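You operate a simulated robot arm through the tools that you are given. There is no shell and no other tool.

You run a simulated robot arm. Do the job below in one go: nothing can be reset, and whatever is moved stays where it is left.

## Task
Put things in order on the top of the green bench. At the end: the white carbon brush stands on top of the grey spool; the green lens is on the beige seat board; the gold rag stands on top of the square teal pan; the cream wax block stands where the gold rag stood; whatever was shut is shut again. Leave all else as you found it, and nothing knocked over.

The check looks at the end state, three seconds after you hand in, the way a careful person would. Anything else that was tipped, shoved, dropped, spilled or broken makes it a failure.

## Robot
A 6-joint arm with a two-finger parallel gripper, fixed in place. Base frame: the origin is at the foot of the arm, x ahead of it, y to its left, z up; the work surface is at about z = 880. Units: mm, degrees, N and s.
With the tool pointing down near the work surface it reaches from about 240 to 640 mm from the base axis. Its first joint turns from -66.0 to 66.0 degrees. Payload 2.7 kg.
The TCP is the grasp point between the finger pads, 23 mm short of the fingertips. In the tool frame z runs along the fingers and y along their closing line. Largest opening 94 mm; finger width 38, thickness 10; the body of the gripper, 54 by 96 mm, starts 39 mm behind the TCP.
Orientation is that of the tool frame in the base frame, as [roll, pitch, yaw] about the fixed x, y, z axes, in that order (R = Rz(yaw) Ry(pitch) Rx(roll)). With the fingers straight down and closing along the base's y, the tool's x points along the base's -x, its y along +y and its z along -z.

## Interface
- The arm moves only by the tool send_rows. Its argument "rows" is text: rows parted by semicolons, each of 6 numbers parted by spaces: the shift along the tool's x, y, z in mm, then the turn, a rotation vector about the tool's x, y, z in degrees. In form: dx dy dz ax ay az; .... A call has 1 to 20 rows; each row is the pose to reach, as a shift and turn from the pose commanded when the call began, along the tool's axes at that moment. "jaw" is the finger opening in mm, from 0 to 94, set as the call begins (left out, the last holds). A row lasts 0.2 s, in which the tool goes at most 50 mm and 8.6 degrees; a call with a longer step from one row to the next is refused whole, and so is a gripper value outside its range. Where a pose cannot be reached the arm comes as near as it can. A force on the tool above 40 N (or 10 N above the force at the start of the call, whichever is more), or a blocked arm, ends the call early, and 0.2 s more pass. The fingers move at their own pace (about 45 mm/s each) and stop on an object; they squeeze with about 25 N. The grip force told is the motor's: it shows also when the fingers shut on nothing. Time passes only in rows, and 0.2 s behind the last, so rows that repeat a pose let the fingers close. The reply holds the time, the measured pose of the TCP, the force on the tool along the base axes, the opening and the grip force, in the units named above and with some noise, with the torque about the TCP (base axes, N m) and any sound that the robot's microphone picked up, and new pictures: "views" is both (left out), scene, wrist or none.
- Cameras (640 x 400 px; columns grow to the right, rows downward): "scene" is fixed at [79.4, -437.1, 1396.6]; the picture's right is [0.72, -0.70, 0.00], its down [-0.44, -0.45, -0.78] and it looks along [0.54, 0.56, -0.63] (base axes); focal length 214 px, centre (320, 200). "wrist" rides on the gripper at [86, 16, -75] in the tool frame; the picture's right is [-0.18, 0.98, 0.00], its down [-0.58, -0.11, -0.81] and it looks along [-0.79, -0.15, 0.59] (tool axes); focal length 243 px, centre (320, 200).
- locate(camera, pixels): there is no depth. For up to 12 entries [column, row, z] of the newest picture of that camera ("zoom" is the newest enlarged one), the place [x, y] in the base frame at which the ray of that pixel passes the height z, good to about 2 mm. No time passes.
- close_up(camera, box): a new picture of the part [left, top, right, bottom] of that camera's present view, enlarged. No time passes.
- sign_off(): hands the job in; it is judged then, once.

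Unless the task says otherwise, let go and move clear before handing in.

The tools are called by a JSON object that holds its "name" and its "arguments". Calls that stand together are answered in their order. send_rows: Moves the arm, as the interface text tells. Its arguments: {"type":"object","properties":{"rows":{"type":"string"},"jaw":{"type":"number"},"views":{"type":"string","enum":["both","scene","wrist","none"]}},"required":["rows"]} The other tools are called the same way: locate (camera, pixels) gives the place at which the rays of pixels pass given heights; close_up (camera, box) takes an enlarged picture of a part of a camera's view; sign_off () hands the job in.

At the start:

```text
time_s: 0.0
ee_pos: [367.0, -79.1, 1199.6]
orientation: [-179.9, 0.0, 180.0]
wrist_force: [0.2, -0.5, -1.0]
wrist_torque: [-0.02, -0.04, -0.02]
width: 93.9
grasp_force: 0.2
```

scene: 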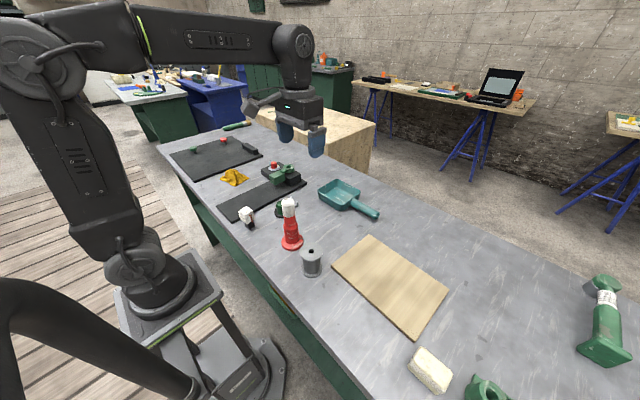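
wrist: 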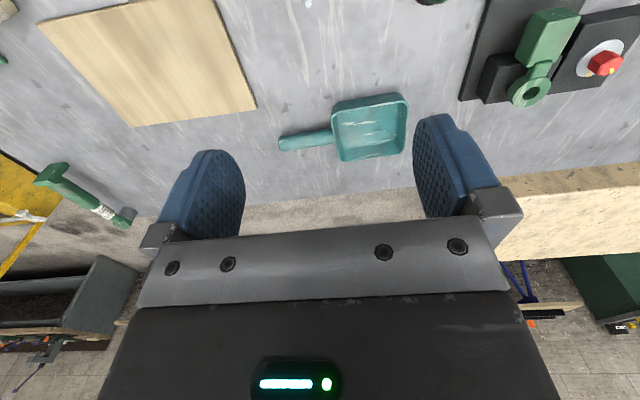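

The scene shows the bench with a gold rag near (233,177), a teal pan near (343,195), a grey spool near (311,262), a beige board near (390,285) and a cream block near (430,370). I'll enlarge several parts before moving.

{"name": "close_up", "arguments": {"camera": "scene", "box": [160, 110, 320, 210]}}

{"name": "close_up", "arguments": {"camera": "scene", "box": [220, 170, 380, 290]}}

{"name": "close_up", "arguments": {"camera": "scene", "box": [380, 260, 640, 400]}}

{"name": "close_up", "arguments": {"camera": "wrist", "box": [400, 0, 640, 150]}}

```text
4.00 times, centred on (240, 160) of scene
```

zoom: 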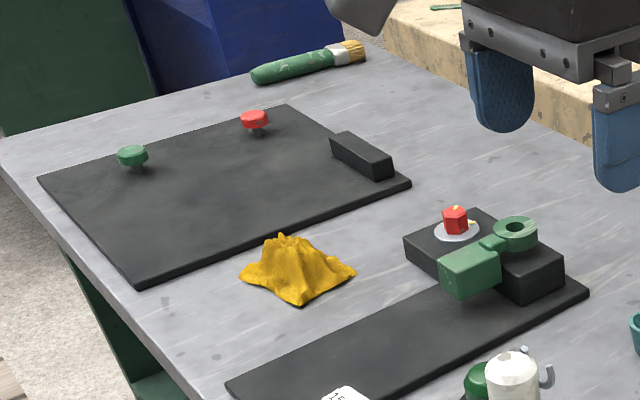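

```text
3.33 times, centred on (300, 230) of scene
```

zoom: 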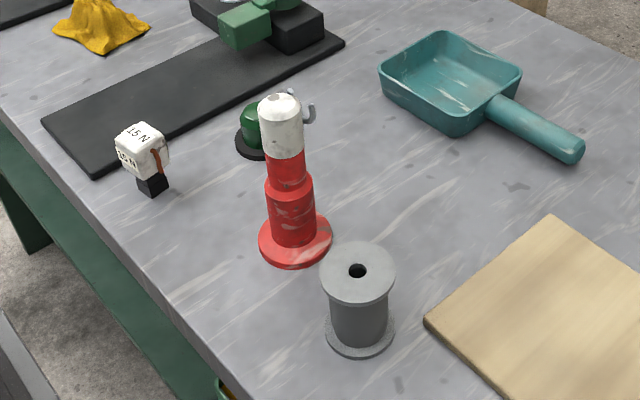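

```text
2.46 times, centred on (510, 330) of scene
```

zoom: 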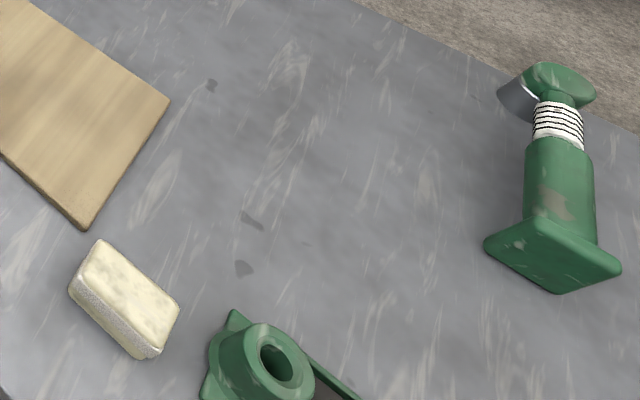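

```text
2.67 times, centred on (520, 75) of wrist
```

zoom: 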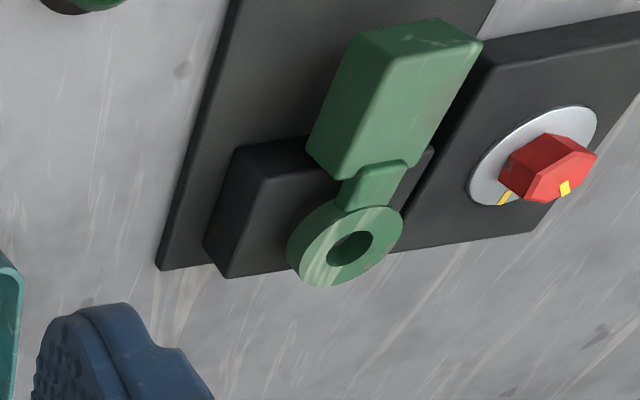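

The white 15 N piece sits at (247,217), a green piece on a black foot is behind the red bottle at (281,209), and a device with a green arm and red knob is at (285,172). I'll locate the main places on the bench.

{"name": "locate", "arguments": {"camera": "scene", "pixels": [[250, 227, 880], [311, 272, 880], [281, 212, 880], [233, 183, 880], [340, 207, 880], [390, 285, 880], [430, 372, 880], [488, 392, 880], [291, 245, 880], [285, 185, 880], [195, 150, 880], [224, 143, 880]]}}

{"name": "close_up", "arguments": {"camera": "scene", "box": [240, 180, 320, 230]}}

{"name": "close_up", "arguments": {"camera": "scene", "box": [160, 180, 340, 400]}}

```text
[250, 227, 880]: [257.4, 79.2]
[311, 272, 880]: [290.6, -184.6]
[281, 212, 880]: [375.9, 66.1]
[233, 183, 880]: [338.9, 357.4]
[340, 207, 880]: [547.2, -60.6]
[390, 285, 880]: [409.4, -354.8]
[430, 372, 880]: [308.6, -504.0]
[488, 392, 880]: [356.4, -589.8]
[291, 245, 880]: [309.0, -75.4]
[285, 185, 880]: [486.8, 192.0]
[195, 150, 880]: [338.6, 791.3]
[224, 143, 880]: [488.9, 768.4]
```

```text
8.00 times, centred on (280, 205) of scene
```

zoom: 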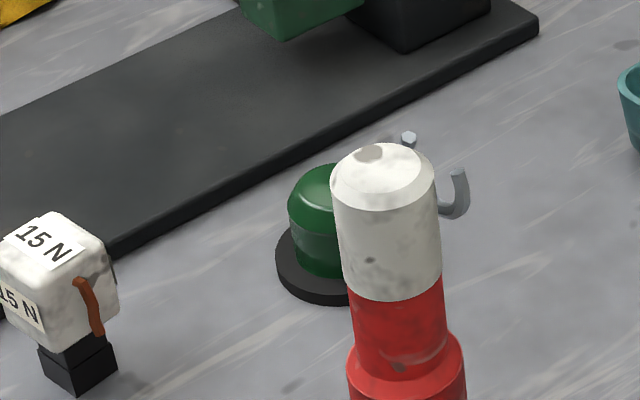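

```text
1.82 times, centred on (250, 290) of scene
```

zoom: 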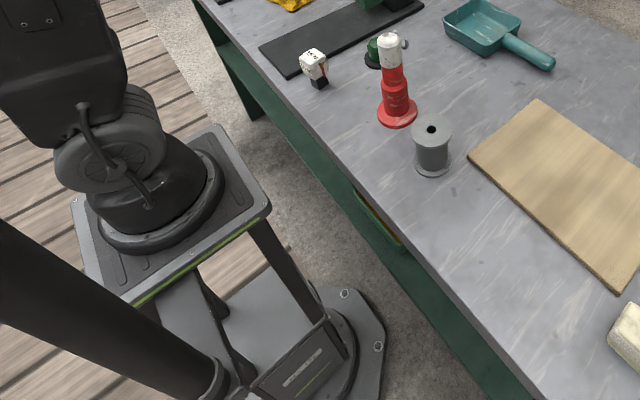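

The green lens appears to be the dark-green dome at (281,209) on a black foot, with a hook next to it, but the red bottle partly hides it. I'll move the wrist camera there and tilt it down for a better look.

{"name": "send_rows", "arguments": {"rows": "14 34 12 0 5 0; 28 68 24 0 10 0; 42 102 36 0 15 0; 56 136 48 0 20 0; 70 170 60 0 25 0; 70 170 60 0 25 0"}}

```text
time_s: 1.4
ee_pos: [297.4, 92.6, 1142.6]
orientation: [180.0, -25.0, 179.8]
wrist_force: [-0.1, -0.5, 0.1]
wrist_torque: [-0.01, 0.01, 0.01]
width: 94.0
grasp_force: 0.1
```

scene: 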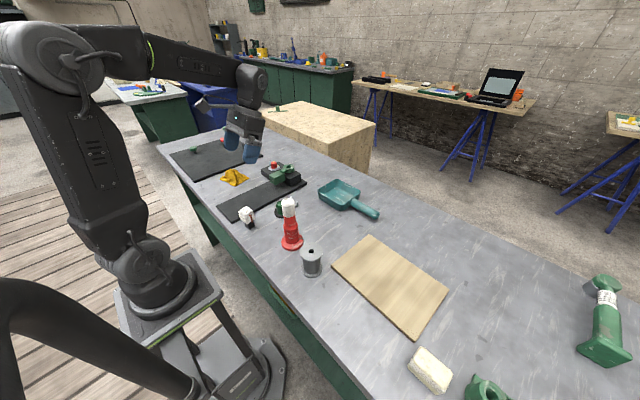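
wrist: 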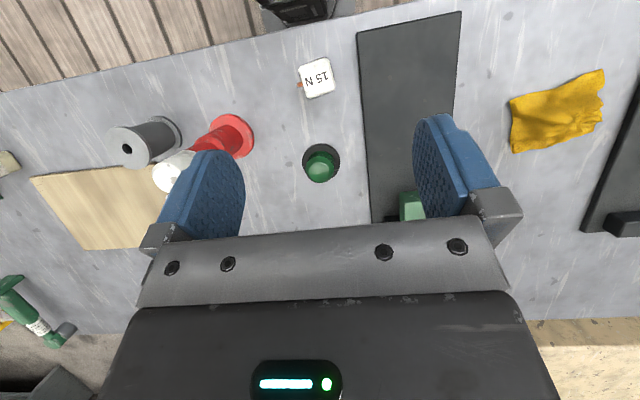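

{"name": "close_up", "arguments": {"camera": "wrist", "box": [260, 40, 420, 200]}}

{"name": "close_up", "arguments": {"camera": "wrist", "box": [90, 90, 270, 200]}}

{"name": "locate", "arguments": {"camera": "wrist", "pixels": [[321, 163, 890], [305, 163, 885], [340, 160, 885], [318, 85, 910], [557, 110, 880], [512, 150, 880], [604, 72, 880], [232, 130, 880], [165, 135, 880]]}}

```text
2.50 times, centred on (340, 120) of wrist
```

zoom: 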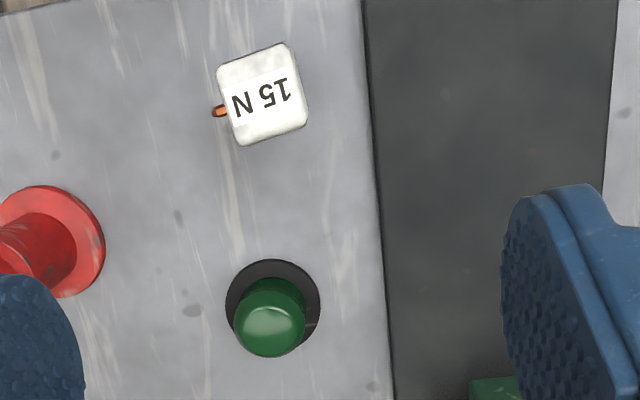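

```text
3.56 times, centred on (180, 145) of wrist
```

zoom: 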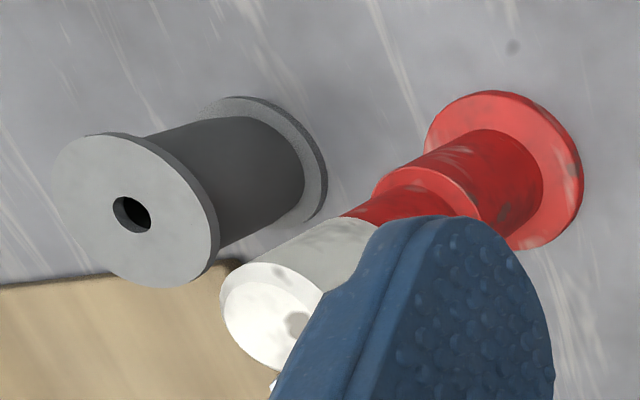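

```text
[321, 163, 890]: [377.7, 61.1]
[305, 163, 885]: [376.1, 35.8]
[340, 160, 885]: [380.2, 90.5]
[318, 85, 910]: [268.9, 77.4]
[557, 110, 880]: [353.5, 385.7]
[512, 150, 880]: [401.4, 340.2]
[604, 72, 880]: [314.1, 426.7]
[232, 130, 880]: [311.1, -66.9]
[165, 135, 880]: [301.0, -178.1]
```

The wrist view shows the lens (321,163) as a green dome on a black flange, and the brush (318,85) labelled 15 N. I'll check heights by intersecting the scene rays with these places.

{"name": "locate", "arguments": {"camera": "scene", "pixels": [[280.5, 202, 900], [280.5, 202, 910], [280.5, 202, 920], [280.5, 202, 930], [245, 211, 920], [245, 211, 930], [245, 211, 940], [311, 251, 960], [311, 251, 950], [311, 251, 940], [290, 200, 1020], [290, 200, 1040]]}}

{"name": "locate", "arguments": {"camera": "wrist", "pixels": [[322, 170, 900], [322, 170, 910], [322, 170, 920], [322, 170, 930], [315, 79, 920], [315, 79, 930], [315, 79, 940], [127, 148, 960], [127, 148, 950], [127, 148, 940], [364, 130, 890], [364, 130, 885]]}}

{"name": "close_up", "arguments": {"camera": "scene", "box": [230, 200, 270, 240]}}

{"name": "close_up", "arguments": {"camera": "scene", "box": [210, 150, 270, 200]}}

{"name": "close_up", "arguments": {"camera": "scene", "box": [290, 235, 340, 285]}}

```text
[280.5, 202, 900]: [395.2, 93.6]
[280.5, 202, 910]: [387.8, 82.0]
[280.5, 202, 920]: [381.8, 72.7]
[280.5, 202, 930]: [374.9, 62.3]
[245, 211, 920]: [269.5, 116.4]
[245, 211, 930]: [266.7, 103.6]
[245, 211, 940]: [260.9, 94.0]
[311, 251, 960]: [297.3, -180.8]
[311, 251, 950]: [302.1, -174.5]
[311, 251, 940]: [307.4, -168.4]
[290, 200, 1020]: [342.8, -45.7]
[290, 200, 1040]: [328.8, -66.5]
```

```text
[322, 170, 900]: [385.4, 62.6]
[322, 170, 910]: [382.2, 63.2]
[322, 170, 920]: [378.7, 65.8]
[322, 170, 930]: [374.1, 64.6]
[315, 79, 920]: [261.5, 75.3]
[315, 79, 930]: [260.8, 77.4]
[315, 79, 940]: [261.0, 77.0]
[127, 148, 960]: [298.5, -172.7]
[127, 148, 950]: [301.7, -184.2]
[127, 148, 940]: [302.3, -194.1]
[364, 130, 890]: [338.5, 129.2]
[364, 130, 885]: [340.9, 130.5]
```

```text
10.00 times, centred on (250, 220) of scene
```

zoom: 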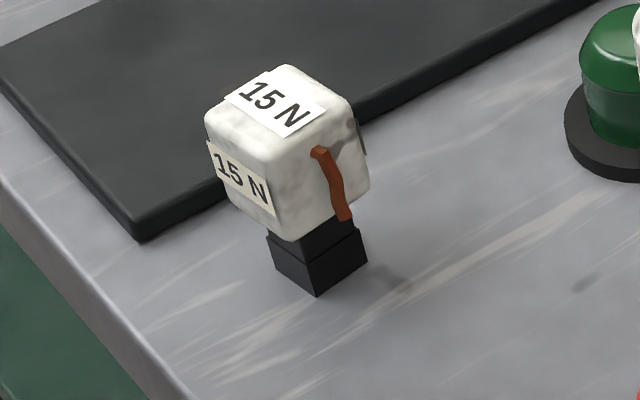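

```text
8.00 times, centred on (240, 175) of scene
```

zoom: 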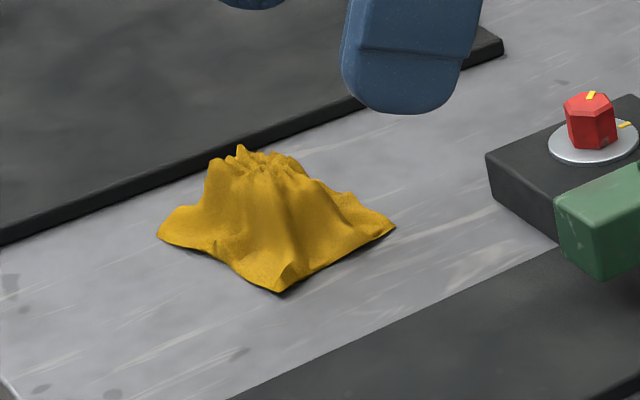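

```text
8.00 times, centred on (315, 260) of scene
```

zoom: 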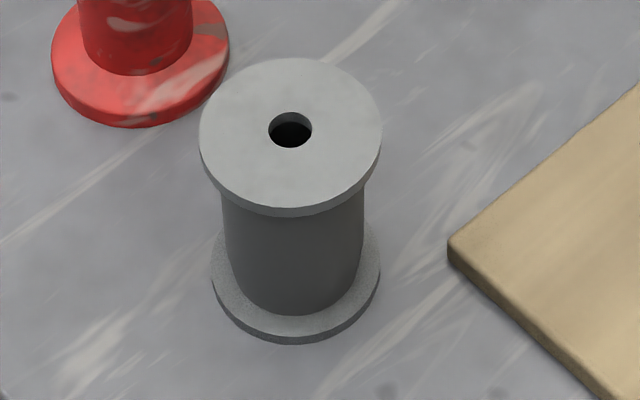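

Cross-checking the two cameras gives the lens at about (378,63) with its top near z 925, the brush top near z 953, and the spool top near z 953 at (298,-179). I'll untilt and hover above the lens, and use it to learn how the grip force answers to the jaw setting before touching the 15 N brush.

{"name": "send_rows", "arguments": {"rows": "-26 -6 16 0 -5 0; -52 -12 33 0 -10 0; -78 -18 50 0 -15 0; -104 -24 66 0 -20 0; -128 -28 82.6 0 -25 0; -128 -28 82.6 0 -25 0", "jaw": 64}}

```text
time_s: 2.8
ee_pos: [379.8, 63.7, 1012.6]
orientation: [180.0, 0.1, 179.9]
wrist_force: [-0.5, 0.6, 0.5]
wrist_torque: [-0.02, -0.01, 0.01]
width: 64.0
grasp_force: 0.0
```

scene: 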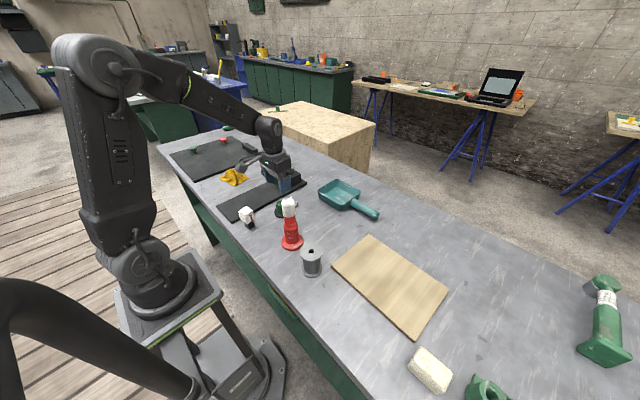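
wrist: 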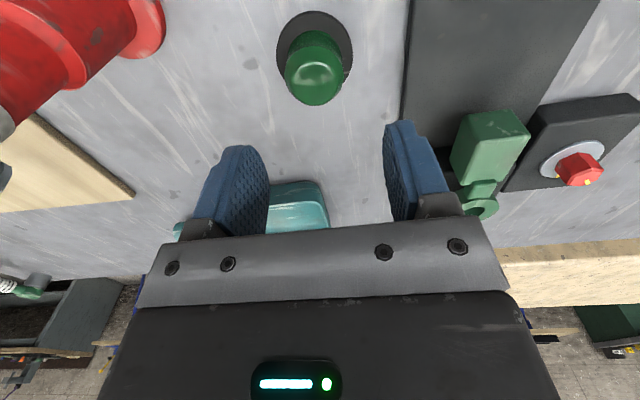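

The lens is at (314,60) in this wrist view; I'll measure its base and top more exactly and look closer.

{"name": "close_up", "arguments": {"camera": "wrist", "box": [250, 0, 390, 120]}}

{"name": "locate", "arguments": {"camera": "wrist", "pixels": [[277, 47, 885], [353, 47, 885], [314, 11, 885], [285, 68, 910], [344, 68, 910], [315, 82, 920], [315, 82, 930], [315, 82, 925], [315, 45, 880], [315, 45, 885]]}}

{"name": "close_up", "arguments": {"camera": "wrist", "box": [400, 60, 640, 240]}}

```text
3.33 times, centred on (320, 60) of wrist
```

zoom: 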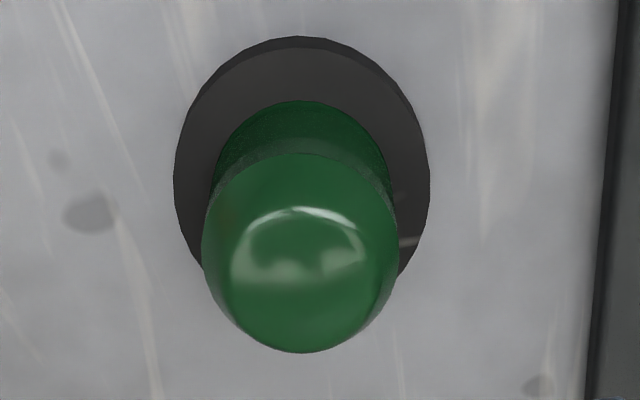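

```text
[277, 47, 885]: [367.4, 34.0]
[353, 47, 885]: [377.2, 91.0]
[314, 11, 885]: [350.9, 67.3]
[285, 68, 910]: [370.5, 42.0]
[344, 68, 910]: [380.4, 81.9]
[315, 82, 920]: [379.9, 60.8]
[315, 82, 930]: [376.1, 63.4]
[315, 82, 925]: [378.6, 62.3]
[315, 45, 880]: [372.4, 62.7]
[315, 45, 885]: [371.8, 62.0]
```

```text
2.22 times, centred on (520, 150) of wrist
```

zoom: 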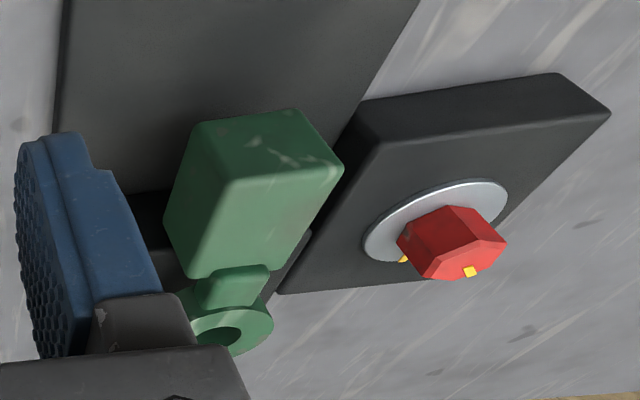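

The lens axis is about (377,62.5) with a flange about 57 mm across and a dome about 38 mm across. I'll descend around the dome, keeping the fingertips above the flange.

{"name": "send_rows", "arguments": {"rows": "1 -0.5 32 0 0 0; 2 -1 64 0 0 0; 2 -1 94 0 0 0; 2 -1 94 0 0 0", "jaw": 64}}

```text
time_s: 3.8
ee_pos: [377.5, 62.8, 919.8]
orientation: [179.9, 0.2, -180.0]
wrist_force: [0.8, -0.6, 0.9]
wrist_torque: [0.0, 0.0, 0.01]
width: 64.0
grasp_force: 0.0
```

scene: 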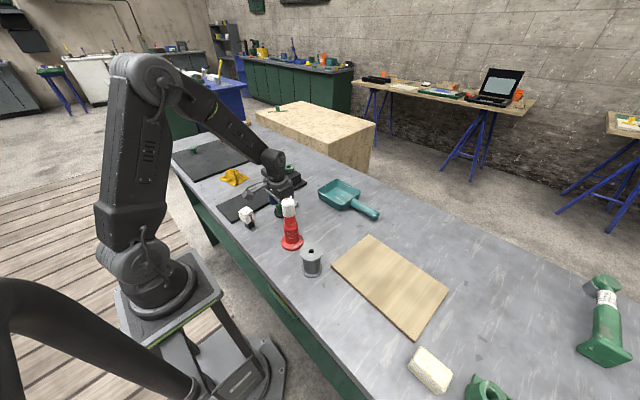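
wrist: 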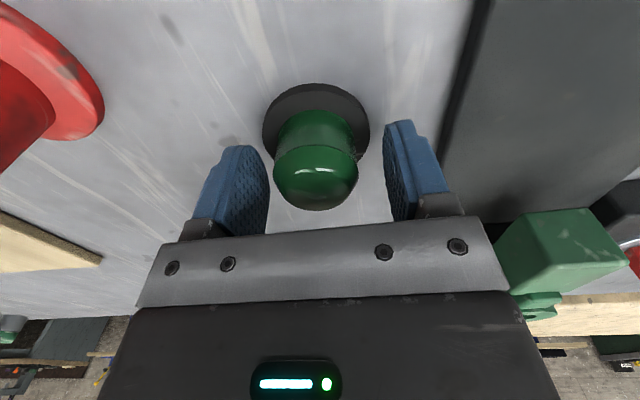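

The dome sits centred between the pads at (316,160). I'll close in small steps to find the contact width and see how the force grows with the setting.

{"name": "send_rows", "arguments": {"rows": "0 0 0 0 0 0; 0 0 0 0 0 0; 0 0 0 0 0 0", "jaw": 39, "views": "wrist"}}

```text
time_s: 4.6
ee_pos: [377.5, 63.1, 919.3]
orientation: [179.9, 0.1, 179.9]
wrist_force: [0.4, -0.4, 0.1]
wrist_torque: [0.02, 0.02, -0.04]
width: 39.6
grasp_force: 0.7
```

wrist: 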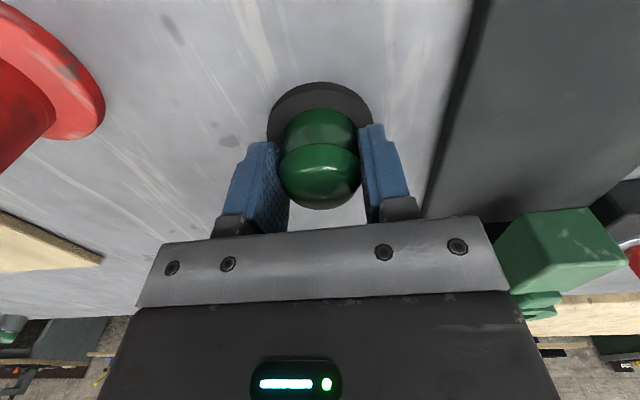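

The width stopped at 39.6 against a setting of 39 with force 0.7, so this may be contact. I'll step down further to see the force law.

{"name": "send_rows", "arguments": {"rows": "0 0 0 0 0 0; 0 0 0 0 0 0", "jaw": 38, "views": "none"}}

{"name": "send_rows", "arguments": {"rows": "0 0 0 0 0 0; 0 0 0 0 0 0", "jaw": 36, "views": "none"}}

{"name": "send_rows", "arguments": {"rows": "0 0 0 0 0 0; 0 0 0 0 0 0", "jaw": 33, "views": "none"}}

```text
time_s: 5.2
ee_pos: [378.3, 61.7, 919.4]
orientation: [-179.9, 0.2, -180.0]
wrist_force: [0.5, 0.0, 0.4]
wrist_torque: [-0.02, 0.05, -0.01]
width: 39.0
grasp_force: 5.0
```

```text
time_s: 5.8
ee_pos: [377.1, 62.6, 919.1]
orientation: [179.9, 0.1, 179.9]
wrist_force: [-0.4, -0.1, -0.3]
wrist_torque: [0.01, 0.0, 0.03]
width: 38.1
grasp_force: 24.6
```

```text
time_s: 6.4
ee_pos: [377.3, 62.4, 919.9]
orientation: [180.0, 0.1, -180.0]
wrist_force: [0.6, 0.0, -0.5]
wrist_torque: [0.02, 0.01, 0.02]
width: 38.0
grasp_force: 25.3
```

Force grows with how far the setting lies below contact, about 10 N per mm, so a gentle grip is possible. I'll lift the lens slightly and check whether it comes free.

{"name": "send_rows", "arguments": {"rows": "0 0 -5 0 0 0; 0 0 -12 0 0 0; 0 0 -20 0 0 0; 0 0 -20 0 0 0", "views": "both"}}

```text
time_s: 7.4
ee_pos: [378.0, 63.0, 938.0]
orientation: [-179.9, 0.1, -180.0]
wrist_force: [-0.9, -1.0, -1.3]
wrist_torque: [-0.02, 0.01, 0.01]
width: 37.9
grasp_force: 25.8
```

scene: 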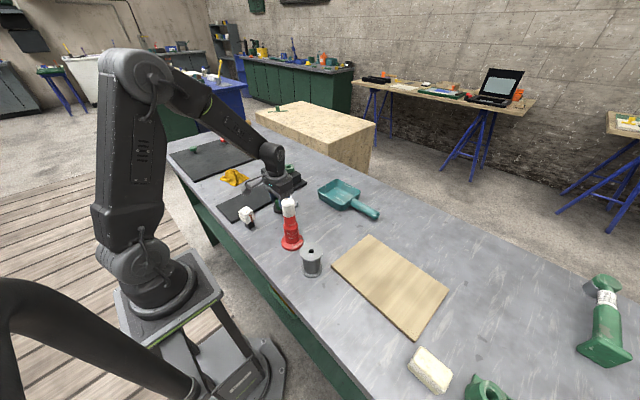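
wrist: 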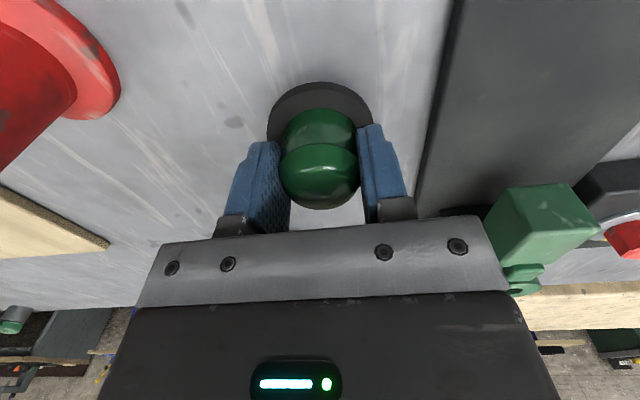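

The lens came free with its flange and weighs about 1 N. I'll raise it well above the red bottle, then carry it over to the board.

{"name": "locate", "arguments": {"camera": "scene", "pixels": [[370, 236, 890], [448, 289, 890], [417, 335, 890], [332, 267, 890], [370, 236, 895], [417, 335, 895], [289, 199, 1040], [289, 199, 1050], [430, 358, 920], [412, 365, 910], [452, 375, 910], [433, 390, 880]]}}

{"name": "send_rows", "arguments": {"rows": "0 0 -43 0 0 0; 0 0 -86 0 0 0; 0 0 -129 0 0 0; 0 0 -172 0 0 0; -3 -41 -172 0 0 0; -6 -82 -172 0 0 0; -9 -123 -172 0 0 0; -12 -164 -172 0 0 0; -15 -205 -172 0 0 0; -18 -246 -172 0 0 0; -21 -287 -172 0 0 0; -24 -328 -172 0 0 0; -27 -369 -172 0 0 0; -30 -410 -172 0 0 0; -30 -410 -172 0 0 0", "views": "both"}}

```text
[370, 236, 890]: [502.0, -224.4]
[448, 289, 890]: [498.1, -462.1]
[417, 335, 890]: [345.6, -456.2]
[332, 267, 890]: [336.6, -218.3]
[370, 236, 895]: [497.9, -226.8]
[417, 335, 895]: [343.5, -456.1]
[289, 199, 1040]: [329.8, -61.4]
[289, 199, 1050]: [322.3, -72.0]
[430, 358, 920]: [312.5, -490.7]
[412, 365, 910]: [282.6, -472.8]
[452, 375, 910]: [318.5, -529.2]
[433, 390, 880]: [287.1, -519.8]
```

```text
time_s: 10.6
ee_pos: [406.5, -347.5, 1109.6]
orientation: [179.8, 0.1, 179.9]
wrist_force: [-0.3, 0.1, -0.6]
wrist_torque: [0.02, 0.01, -0.01]
width: 37.9
grasp_force: 24.5
```

scene: 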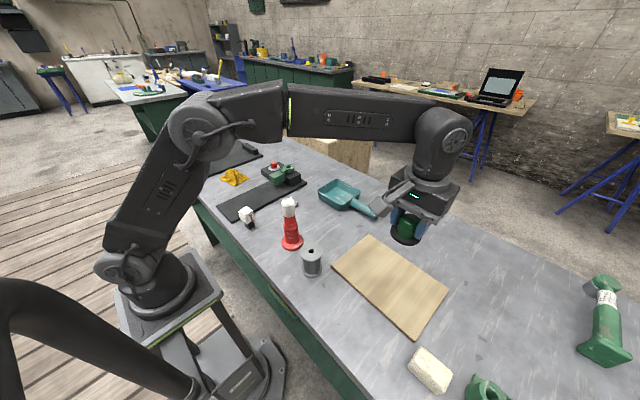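
wrist: 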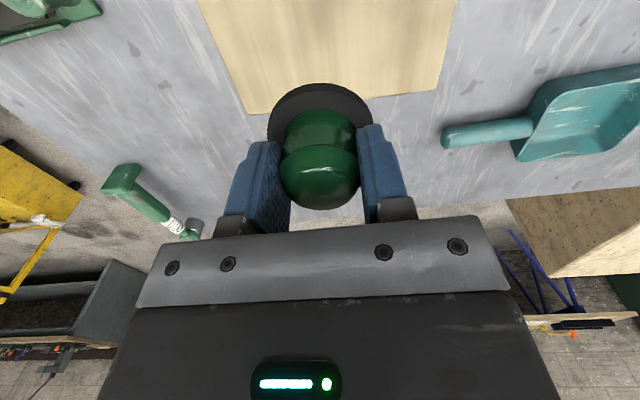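

The board spans about x 340–500, y −220 to −460, and I'm hovering over it at (406,−347). I'll descend to just above it, then feel down in small steps.

{"name": "send_rows", "arguments": {"rows": "-3 1 42 0 0 0; -6 2 84 0 0 0; -9 3 126 0 0 0; -10 4 160 0 0 0; -10 4 168 0 0 0; -10 4 168 0 0 0", "views": "both"}}

```text
time_s: 12.0
ee_pos: [415.8, -344.6, 939.1]
orientation: [180.0, 0.1, -180.0]
wrist_force: [-1.2, 0.0, 0.0]
wrist_torque: [-0.02, 0.0, 0.03]
width: 37.8
grasp_force: 24.8
```

scene: 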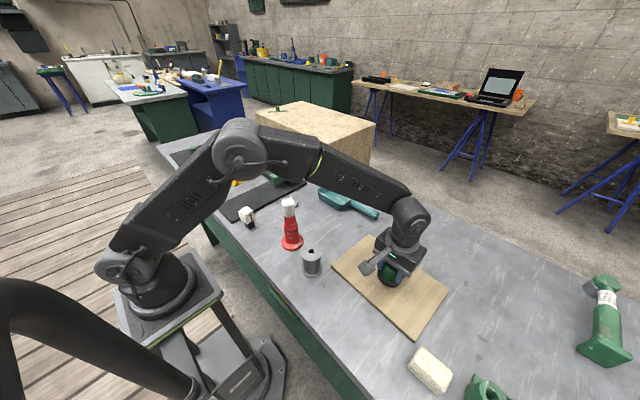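
wrist: 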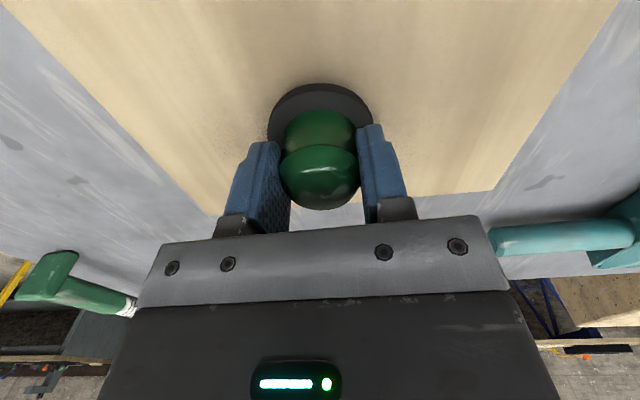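

There is no contact yet at TCP z 939. I'll step down a few mm at a time, watching the vertical force.

{"name": "send_rows", "arguments": {"rows": "0 0 2 0 0 0; 0 0 4 0 0 0; 0 0 4 0 0 0", "views": "none"}}

{"name": "send_rows", "arguments": {"rows": "0 0 1 0 0 0; 0 0 2 0 0 0; 0 0 2 0 0 0", "views": "none"}}

{"name": "send_rows", "arguments": {"rows": "0 0 1 0 0 0; 0 0 2 0 0 0; 0 0 2 0 0 0", "views": "wrist"}}

```text
time_s: 12.8
ee_pos: [415.7, -343.9, 936.3]
orientation: [179.9, 0.1, -179.9]
wrist_force: [0.6, 0.9, -0.6]
wrist_torque: [0.01, 0.01, -0.01]
width: 38.4
grasp_force: 25.1
```

```text
time_s: 13.6
ee_pos: [416.6, -344.0, 936.1]
orientation: [179.9, 0.2, -180.0]
wrist_force: [0.0, -0.1, 0.3]
wrist_torque: [-0.03, 0.02, -0.01]
width: 37.9
grasp_force: 24.6
```

```text
time_s: 14.4
ee_pos: [416.9, -344.2, 932.9]
orientation: [179.8, 0.2, 180.0]
wrist_force: [-0.2, 0.0, 0.3]
wrist_torque: [0.01, 0.0, 0.01]
width: 37.9
grasp_force: 25.0
```

wrist: 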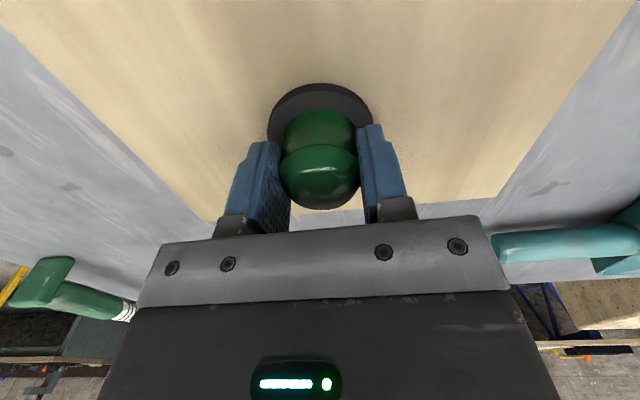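

{"name": "send_rows", "arguments": {"rows": "0 0 1 0 0 0; 0 0 2 0 0 0; 0 0 2 0 0 0", "views": "none"}}

{"name": "send_rows", "arguments": {"rows": "0 0 1 0 0 0; 0 0 1.5 0 0 0; 0 0 1.5 0 0 0", "views": "none"}}

{"name": "send_rows", "arguments": {"rows": "0 0 0.5 0 0 0; 0 0 1 0 0 0; 0 0 1 0 0 0", "views": "none"}}

```text
time_s: 15.2
ee_pos: [417.1, -343.5, 932.9]
orientation: [180.0, 0.1, 180.0]
wrist_force: [-3.5, 0.2, 9.5]
wrist_torque: [0.06, 0.12, -0.04]
width: 37.8
grasp_force: 25.2
```

```text
time_s: 16.0
ee_pos: [417.2, -344.4, 931.5]
orientation: [-179.7, 0.4, 179.9]
wrist_force: [-1.4, -0.3, 24.5]
wrist_torque: [0.03, 0.0, -0.02]
width: 37.9
grasp_force: 25.0
```

```text
time_s: 16.8
ee_pos: [417.4, -342.8, 930.8]
orientation: [-179.8, 0.3, -180.0]
wrist_force: [0.1, -3.4, 24.6]
wrist_torque: [-0.15, -0.08, -0.03]
width: 38.3
grasp_force: 24.8
```

Contact is clear (up to about 24 N), so the lens rests on the board. I'll ease up slightly, open, and rise.

{"name": "send_rows", "arguments": {"rows": "0 0 -1 0 0 0; 0 0 -2.2 0 0 0; 0 0 -2.2 0 0 0", "views": "none"}}

{"name": "send_rows", "arguments": {"rows": "0 0 0 0 0 0; 0 0 0 0 0 0; 0 0 0 0 0 0", "jaw": 64, "views": "none"}}

{"name": "send_rows", "arguments": {"rows": "0 0 -20 0 0 0; 0 0 -60 0 0 0; 0 0 -105 0 0 0; 0 0 -150 0 0 0; 0 0 -150 0 0 0", "views": "both"}}

```text
time_s: 17.6
ee_pos: [416.9, -342.5, 930.4]
orientation: [179.8, 0.1, 180.0]
wrist_force: [2.9, -2.8, 13.0]
wrist_torque: [-0.17, -0.41, -0.07]
width: 38.2
grasp_force: 25.5
```

```text
time_s: 18.4
ee_pos: [416.9, -342.7, 929.6]
orientation: [179.9, 0.0, -179.9]
wrist_force: [0.3, 0.4, 0.3]
wrist_torque: [-0.02, 0.04, 0.01]
width: 63.9
grasp_force: 0.1
```

```text
time_s: 19.6
ee_pos: [415.6, -341.9, 1079.7]
orientation: [179.9, 0.1, -180.0]
wrist_force: [-0.1, -0.5, 0.0]
wrist_torque: [-0.02, 0.01, 0.04]
width: 64.0
grasp_force: 0.1
```

scene: 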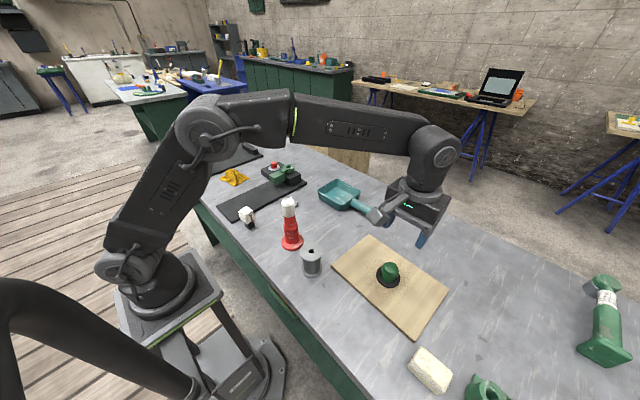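
wrist: 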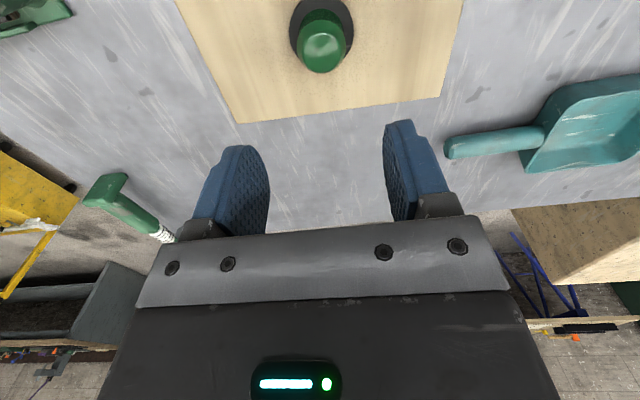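

The lens stands on the board at (388,273). Next I'll move above the brush, turning the gripper so the fingers close along x (off the pigtail face, with the camera away from the red bottle), and look from near.

{"name": "send_rows", "arguments": {"rows": "14.5 29.6 -10 0 0 -8.2; 29 59.2 -20 0 0 -16.4; 43.5 88.8 -30 0 0 -24.6; 58 118.4 -40 0 0 -32.8; 72.5 148 -45 0 0 -41; 87 177.6 -50 0 0 -49.2; 101.5 207.2 -50 0 0 -57.4; 116 236.8 -50 0 0 -65.6; 130.5 266.4 -50 0 0 -73.8; 145 296 -50 0 0 -82; 160 326 -50 0 0 -90; 160 326 -50 0 0 -90", "views": "wrist", "jaw": 80}}

{"name": "send_rows", "arguments": {"rows": "0 0 0 0 8 0; 0 0 0 0 16 0; 0 0 0 0 24 0; 0 0 0 0 30 0; 0 0 0 0 30 0", "views": "both"}}

```text
time_s: 22.2
ee_pos: [255.7, -16.9, 1128.2]
orientation: [-179.9, 0.0, -90.0]
wrist_force: [0.5, 1.1, -0.2]
wrist_torque: [-0.02, -0.02, -0.01]
width: 80.1
grasp_force: 0.1
```

wrist: 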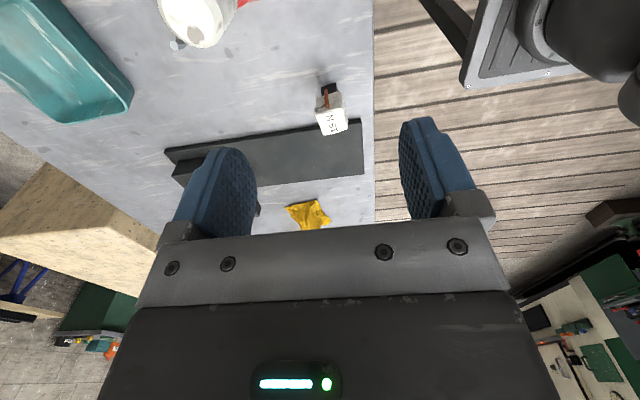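

```text
time_s: 23.4
ee_pos: [255.6, -18.3, 1130.0]
orientation: [-179.9, -30.1, -90.1]
wrist_force: [-0.5, -0.2, -0.4]
wrist_torque: [0.01, 0.02, 0.03]
width: 79.9
grasp_force: 0.0
```

scene: 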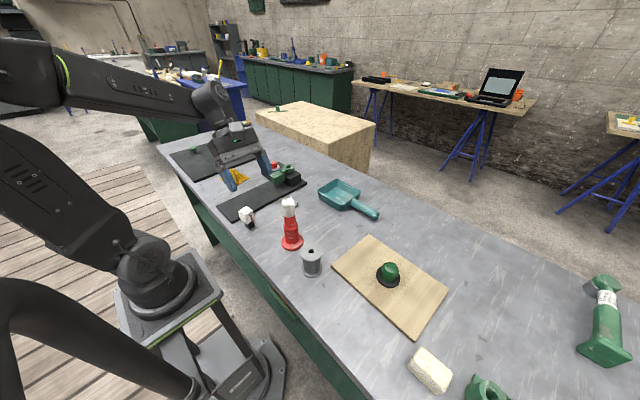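
wrist: 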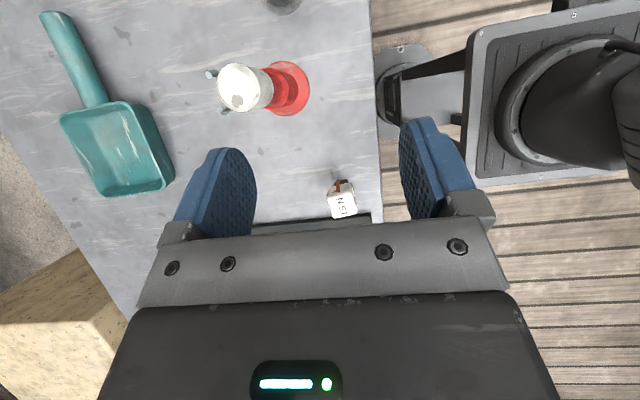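

The brush is visible at (342,200), its pigtail toward −y. I'll enlarge and measure its corners.

{"name": "close_up", "arguments": {"camera": "wrist", "box": [310, 165, 374, 225]}}

```text
6.67 times, centred on (342, 195) of wrist
```

zoom: 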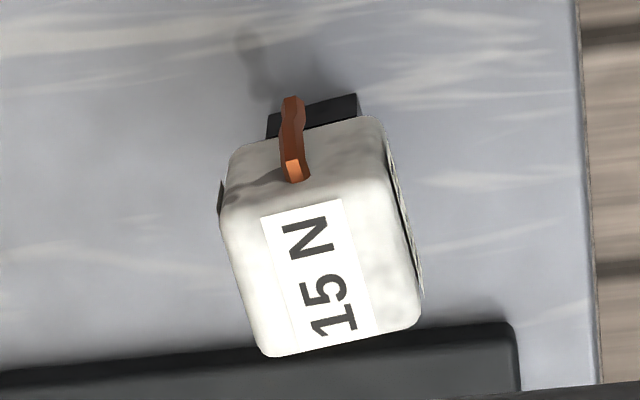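

{"name": "locate", "arguments": {"camera": "zoom", "pixels": [[222, 215, 950], [262, 355, 950], [422, 318, 950], [390, 185, 950], [222, 215, 955], [262, 355, 955], [422, 318, 955], [390, 185, 955], [357, 95, 895], [268, 118, 895], [520, 390, 885], [0, 375, 890]]}}

{"name": "close_up", "arguments": {"camera": "wrist", "box": [190, 50, 330, 130]}}

```text
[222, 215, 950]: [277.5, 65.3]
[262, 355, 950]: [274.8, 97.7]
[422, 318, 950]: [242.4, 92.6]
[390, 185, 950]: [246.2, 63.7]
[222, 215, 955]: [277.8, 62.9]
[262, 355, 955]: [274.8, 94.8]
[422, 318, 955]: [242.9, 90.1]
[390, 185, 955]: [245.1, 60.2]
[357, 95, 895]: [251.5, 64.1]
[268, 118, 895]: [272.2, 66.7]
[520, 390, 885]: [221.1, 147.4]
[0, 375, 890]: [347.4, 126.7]
```

```text
4.57 times, centred on (260, 90) of wrist
```

zoom: 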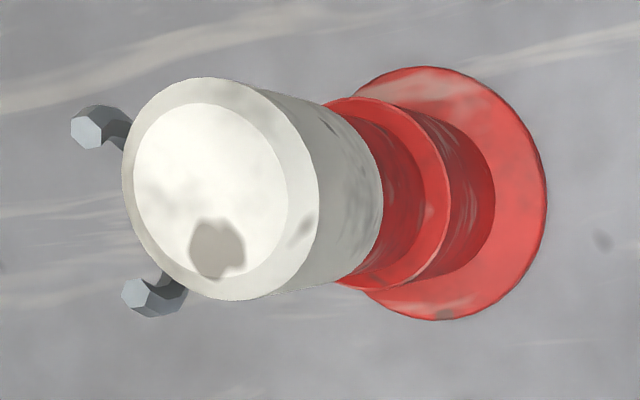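

The brush head is centred near (260,78), about 36 mm wide, turned about +6.5°, top near z 952. I'll untilt to hover above it, then align the yaw.

{"name": "send_rows", "arguments": {"rows": "-35.5 -1 14 0 -7.5 0; -71 -2 28 0 -15 0; -106 -3 42 0 -22.5 0; -141.8 -4.5 55.6 0 -30 0; -141.8 -4.5 55.6 0 -30 0", "views": "none"}}

{"name": "send_rows", "arguments": {"rows": "0 0 0 0 0 -6.5; 0 0 0 0 0 -6.5", "views": "both"}}

```text
time_s: 24.6
ee_pos: [261.3, 77.3, 1009.8]
orientation: [-179.9, 0.1, -90.0]
wrist_force: [-0.2, 0.2, -0.4]
wrist_torque: [0.01, -0.03, 0.02]
width: 80.1
grasp_force: 0.1
```

```text
time_s: 25.2
ee_pos: [261.1, 78.0, 1011.4]
orientation: [-179.9, 0.0, -83.5]
wrist_force: [0.0, -0.9, -0.5]
wrist_torque: [0.01, -0.03, -0.01]
width: 80.0
grasp_force: 0.1
```

scene: 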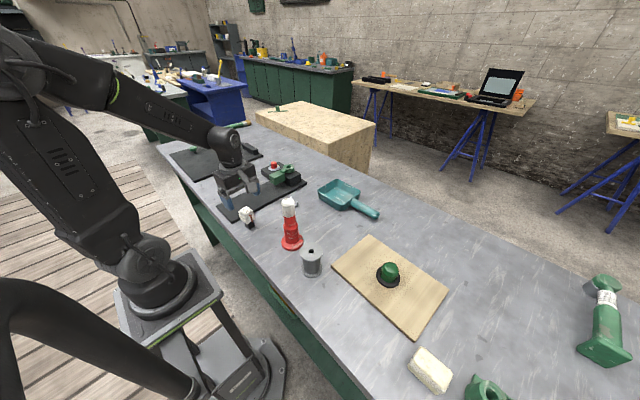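
wrist: 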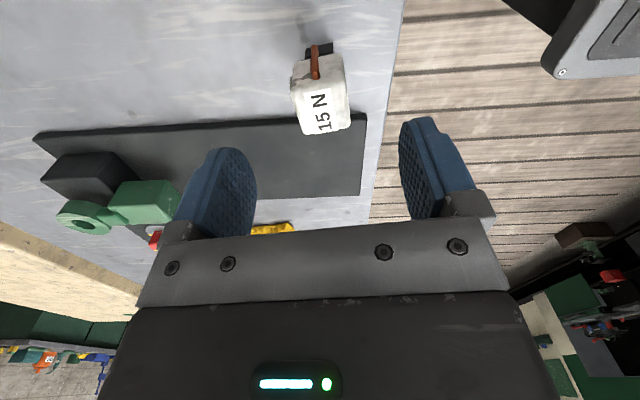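

The brush head is at (322,95) between the finger directions; I'll measure it again from here.

{"name": "close_up", "arguments": {"camera": "wrist", "box": [280, 35, 360, 145]}}

```text
3.64 times, centred on (320, 90) of wrist
```

zoom: 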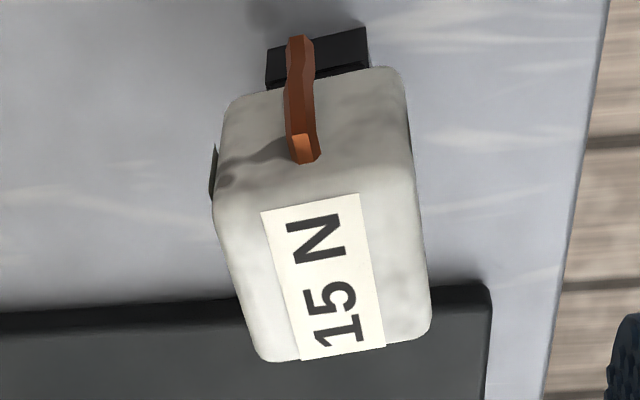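

{"name": "locate", "arguments": {"camera": "zoom", "pixels": [[215, 205, 952], [262, 355, 952], [428, 325, 952], [413, 180, 952], [235, 270, 952], [424, 260, 952], [225, 110, 910], [395, 75, 910], [270, 50, 882], [362, 28, 882]]}}

```text
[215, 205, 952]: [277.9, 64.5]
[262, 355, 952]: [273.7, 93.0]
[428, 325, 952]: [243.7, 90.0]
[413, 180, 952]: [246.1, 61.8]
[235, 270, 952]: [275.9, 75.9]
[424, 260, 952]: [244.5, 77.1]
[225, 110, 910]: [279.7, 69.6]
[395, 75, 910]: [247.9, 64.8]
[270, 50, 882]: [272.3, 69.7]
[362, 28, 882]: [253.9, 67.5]
```

Centre (260.4,77.5) and angle about 6.3° agree with the present pose. I'll descend to TCP z 930 around the head, then close very gently.

{"name": "send_rows", "arguments": {"rows": "0 0 30 0 0 0; 0 0 60 0 0 0; 0 0 80 0 0 0; 0 0 80 0 0 0", "views": "wrist", "jaw": 70}}

{"name": "send_rows", "arguments": {"rows": "0 0 0 0 0 0; 0 0 0 0 0 0; 0 0 0 0 0 0", "views": "wrist", "jaw": 44}}

```text
time_s: 26.2
ee_pos: [258.8, 79.1, 932.8]
orientation: [-179.8, 0.0, -83.5]
wrist_force: [-0.8, 0.7, 0.2]
wrist_torque: [0.03, -0.01, 0.0]
width: 70.1
grasp_force: 0.1
```

wrist: 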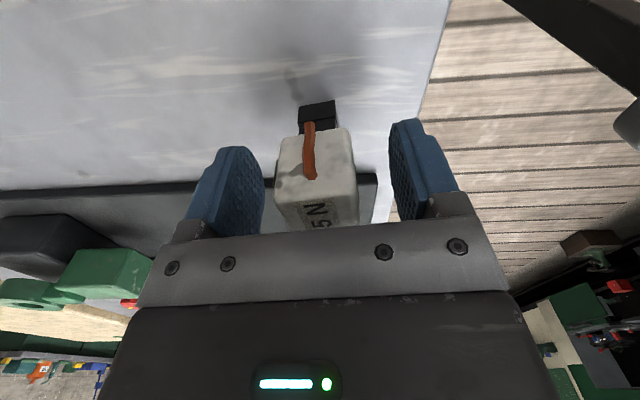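

```text
time_s: 27.0
ee_pos: [259.3, 77.9, 932.7]
orientation: [-179.9, 0.0, -83.4]
wrist_force: [0.2, 0.1, -0.6]
wrist_torque: [-0.01, 0.03, 0.03]
width: 44.3
grasp_force: 0.0
```

wrist: 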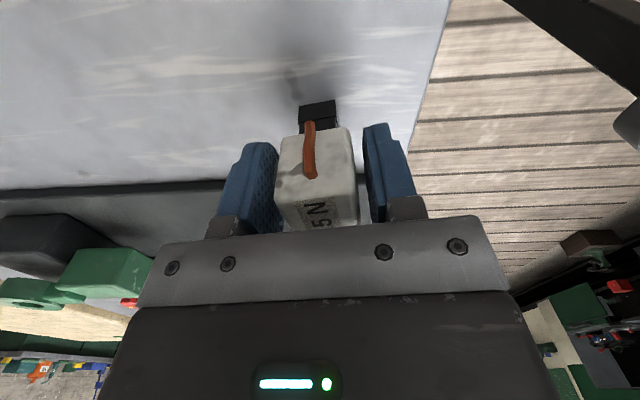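

The head sits between the pads with a few mm each side. I'll go on closing in small steps.

{"name": "send_rows", "arguments": {"rows": "0 0 0 0 0 0; 0 0 0 0 0 0", "views": "wrist", "jaw": 40}}

{"name": "close_up", "arguments": {"camera": "wrist", "box": [210, 90, 430, 240]}}

```text
time_s: 27.6
ee_pos: [260.7, 78.5, 933.0]
orientation: [-179.8, 0.0, -83.5]
wrist_force: [0.7, 0.6, 0.1]
wrist_torque: [0.01, 0.04, 0.01]
width: 40.1
grasp_force: 0.0
```

wrist: 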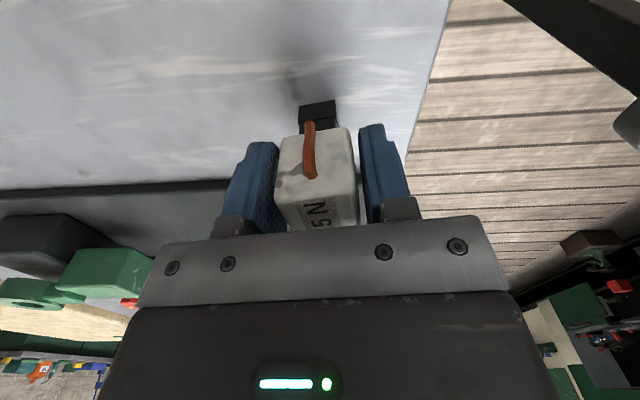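

```text
2.67 times, centred on (320, 165) of wrist
```

zoom: 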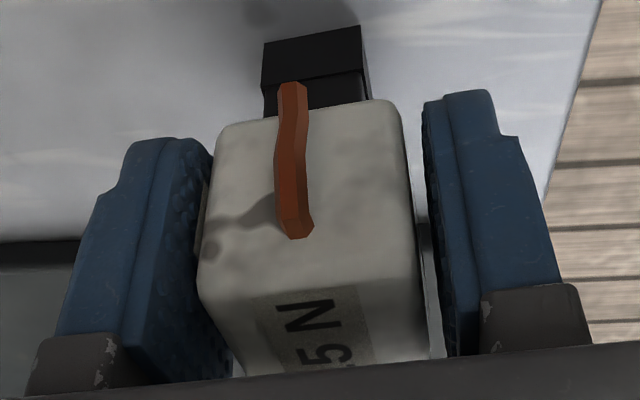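

The left gap is nearly closed while the right one is about 2 mm, so I'll shift the gripper about 1 mm to the image's left and then close a little more.

{"name": "send_rows", "arguments": {"rows": "0 -1 0 0 0 0; 0 -1 0 0 0 0", "views": "none", "jaw": 39}}

{"name": "send_rows", "arguments": {"rows": "0 0 0 0 0 0; 0 0 0 0 0 0", "views": "none", "jaw": 38}}

{"name": "close_up", "arguments": {"camera": "wrist", "box": [210, 90, 430, 240]}}

```text
time_s: 28.2
ee_pos: [261.3, 79.3, 933.2]
orientation: [-180.0, 0.0, -83.6]
wrist_force: [0.3, 0.1, 0.5]
wrist_torque: [0.0, 0.04, 0.01]
width: 38.9
grasp_force: 0.1
```

```text
time_s: 28.8
ee_pos: [261.9, 78.2, 932.7]
orientation: [180.0, 0.0, -83.6]
wrist_force: [-0.2, -0.7, -0.2]
wrist_torque: [0.0, -0.01, 0.01]
width: 38.1
grasp_force: 0.0
```

```text
2.67 times, centred on (320, 165) of wrist
```

zoom: 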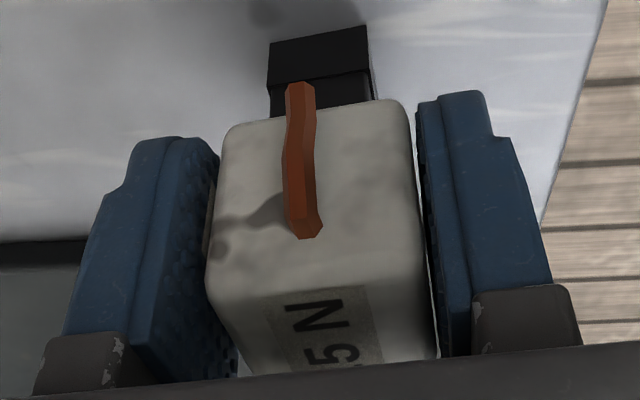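

Gaps are now about equal and small, with no force yet at 38.1. I'll keep closing by half-mm to 1 mm.

{"name": "send_rows", "arguments": {"rows": "0 0 0 0 0 0; 0 0 0 0 0 0", "views": "none", "jaw": 37}}

{"name": "send_rows", "arguments": {"rows": "0 0 0 0 0 0; 0 0 0 0 0 0", "views": "none", "jaw": 36.5}}

```text
time_s: 29.4
ee_pos: [261.1, 78.9, 932.2]
orientation: [-179.9, 0.1, -83.5]
wrist_force: [-0.4, 0.0, 0.9]
wrist_torque: [0.0, 0.01, 0.01]
width: 37.1
grasp_force: 0.1
```

```text
time_s: 30.0
ee_pos: [261.7, 78.6, 932.7]
orientation: [-179.9, 0.0, -83.5]
wrist_force: [0.3, 0.3, 0.3]
wrist_torque: [0.0, -0.03, -0.04]
width: 36.8
grasp_force: 0.1
```

{"name": "send_rows", "arguments": {"rows": "0 0 0 0 0 0; 0 0 0 0 0 0", "views": "none", "jaw": 36}}

{"name": "close_up", "arguments": {"camera": "wrist", "box": [210, 90, 430, 240]}}

```text
time_s: 30.6
ee_pos: [261.0, 78.3, 933.5]
orientation: [-179.9, 0.0, -83.5]
wrist_force: [-0.3, -0.5, 0.0]
wrist_torque: [-0.01, -0.02, 0.01]
width: 36.1
grasp_force: 0.1
```

```text
2.67 times, centred on (320, 165) of wrist
```

zoom: 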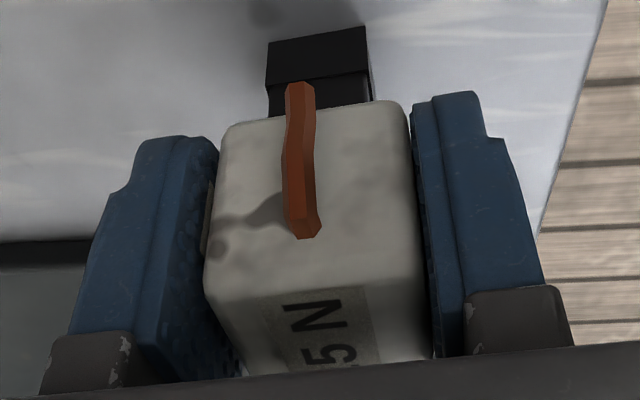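

{"name": "send_rows", "arguments": {"rows": "0 0 0 0 0 0; 0 0 0 0 0 0", "views": "none", "jaw": 35.5}}

{"name": "send_rows", "arguments": {"rows": "0 0 0 0 0 0; 0 0 0 0 0 0", "views": "none", "jaw": 35.1}}

```text
time_s: 31.2
ee_pos: [261.6, 78.7, 932.9]
orientation: [-179.9, 0.0, -83.5]
wrist_force: [1.0, -0.8, 0.7]
wrist_torque: [0.0, -0.01, -0.01]
width: 35.7
grasp_force: 0.1
```

```text
time_s: 31.8
ee_pos: [261.6, 78.6, 932.8]
orientation: [-179.9, -0.1, -83.4]
wrist_force: [-1.0, 0.1, 0.1]
wrist_torque: [0.0, -0.02, 0.01]
width: 34.9
grasp_force: 0.2
```

{"name": "send_rows", "arguments": {"rows": "0 0 0 0 0 0; 0 0 0 0 0 0", "views": "none", "jaw": 34.6}}

{"name": "close_up", "arguments": {"camera": "wrist", "box": [210, 90, 430, 240]}}

```text
time_s: 32.4
ee_pos: [260.4, 78.5, 932.2]
orientation: [-180.0, 0.0, -83.4]
wrist_force: [0.1, -0.5, 0.1]
wrist_torque: [0.0, -0.01, -0.02]
width: 34.5
grasp_force: 0.3
```

```text
2.67 times, centred on (320, 165) of wrist
```

zoom: 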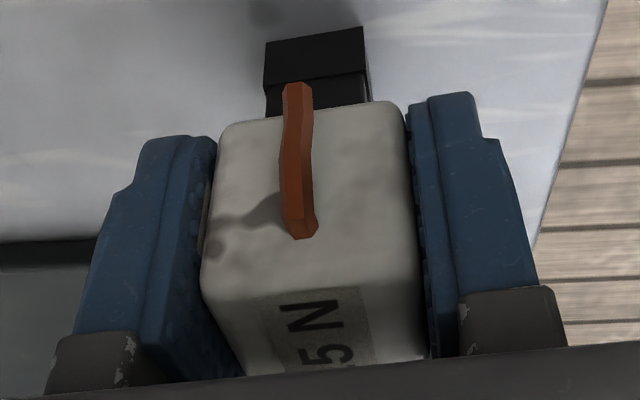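

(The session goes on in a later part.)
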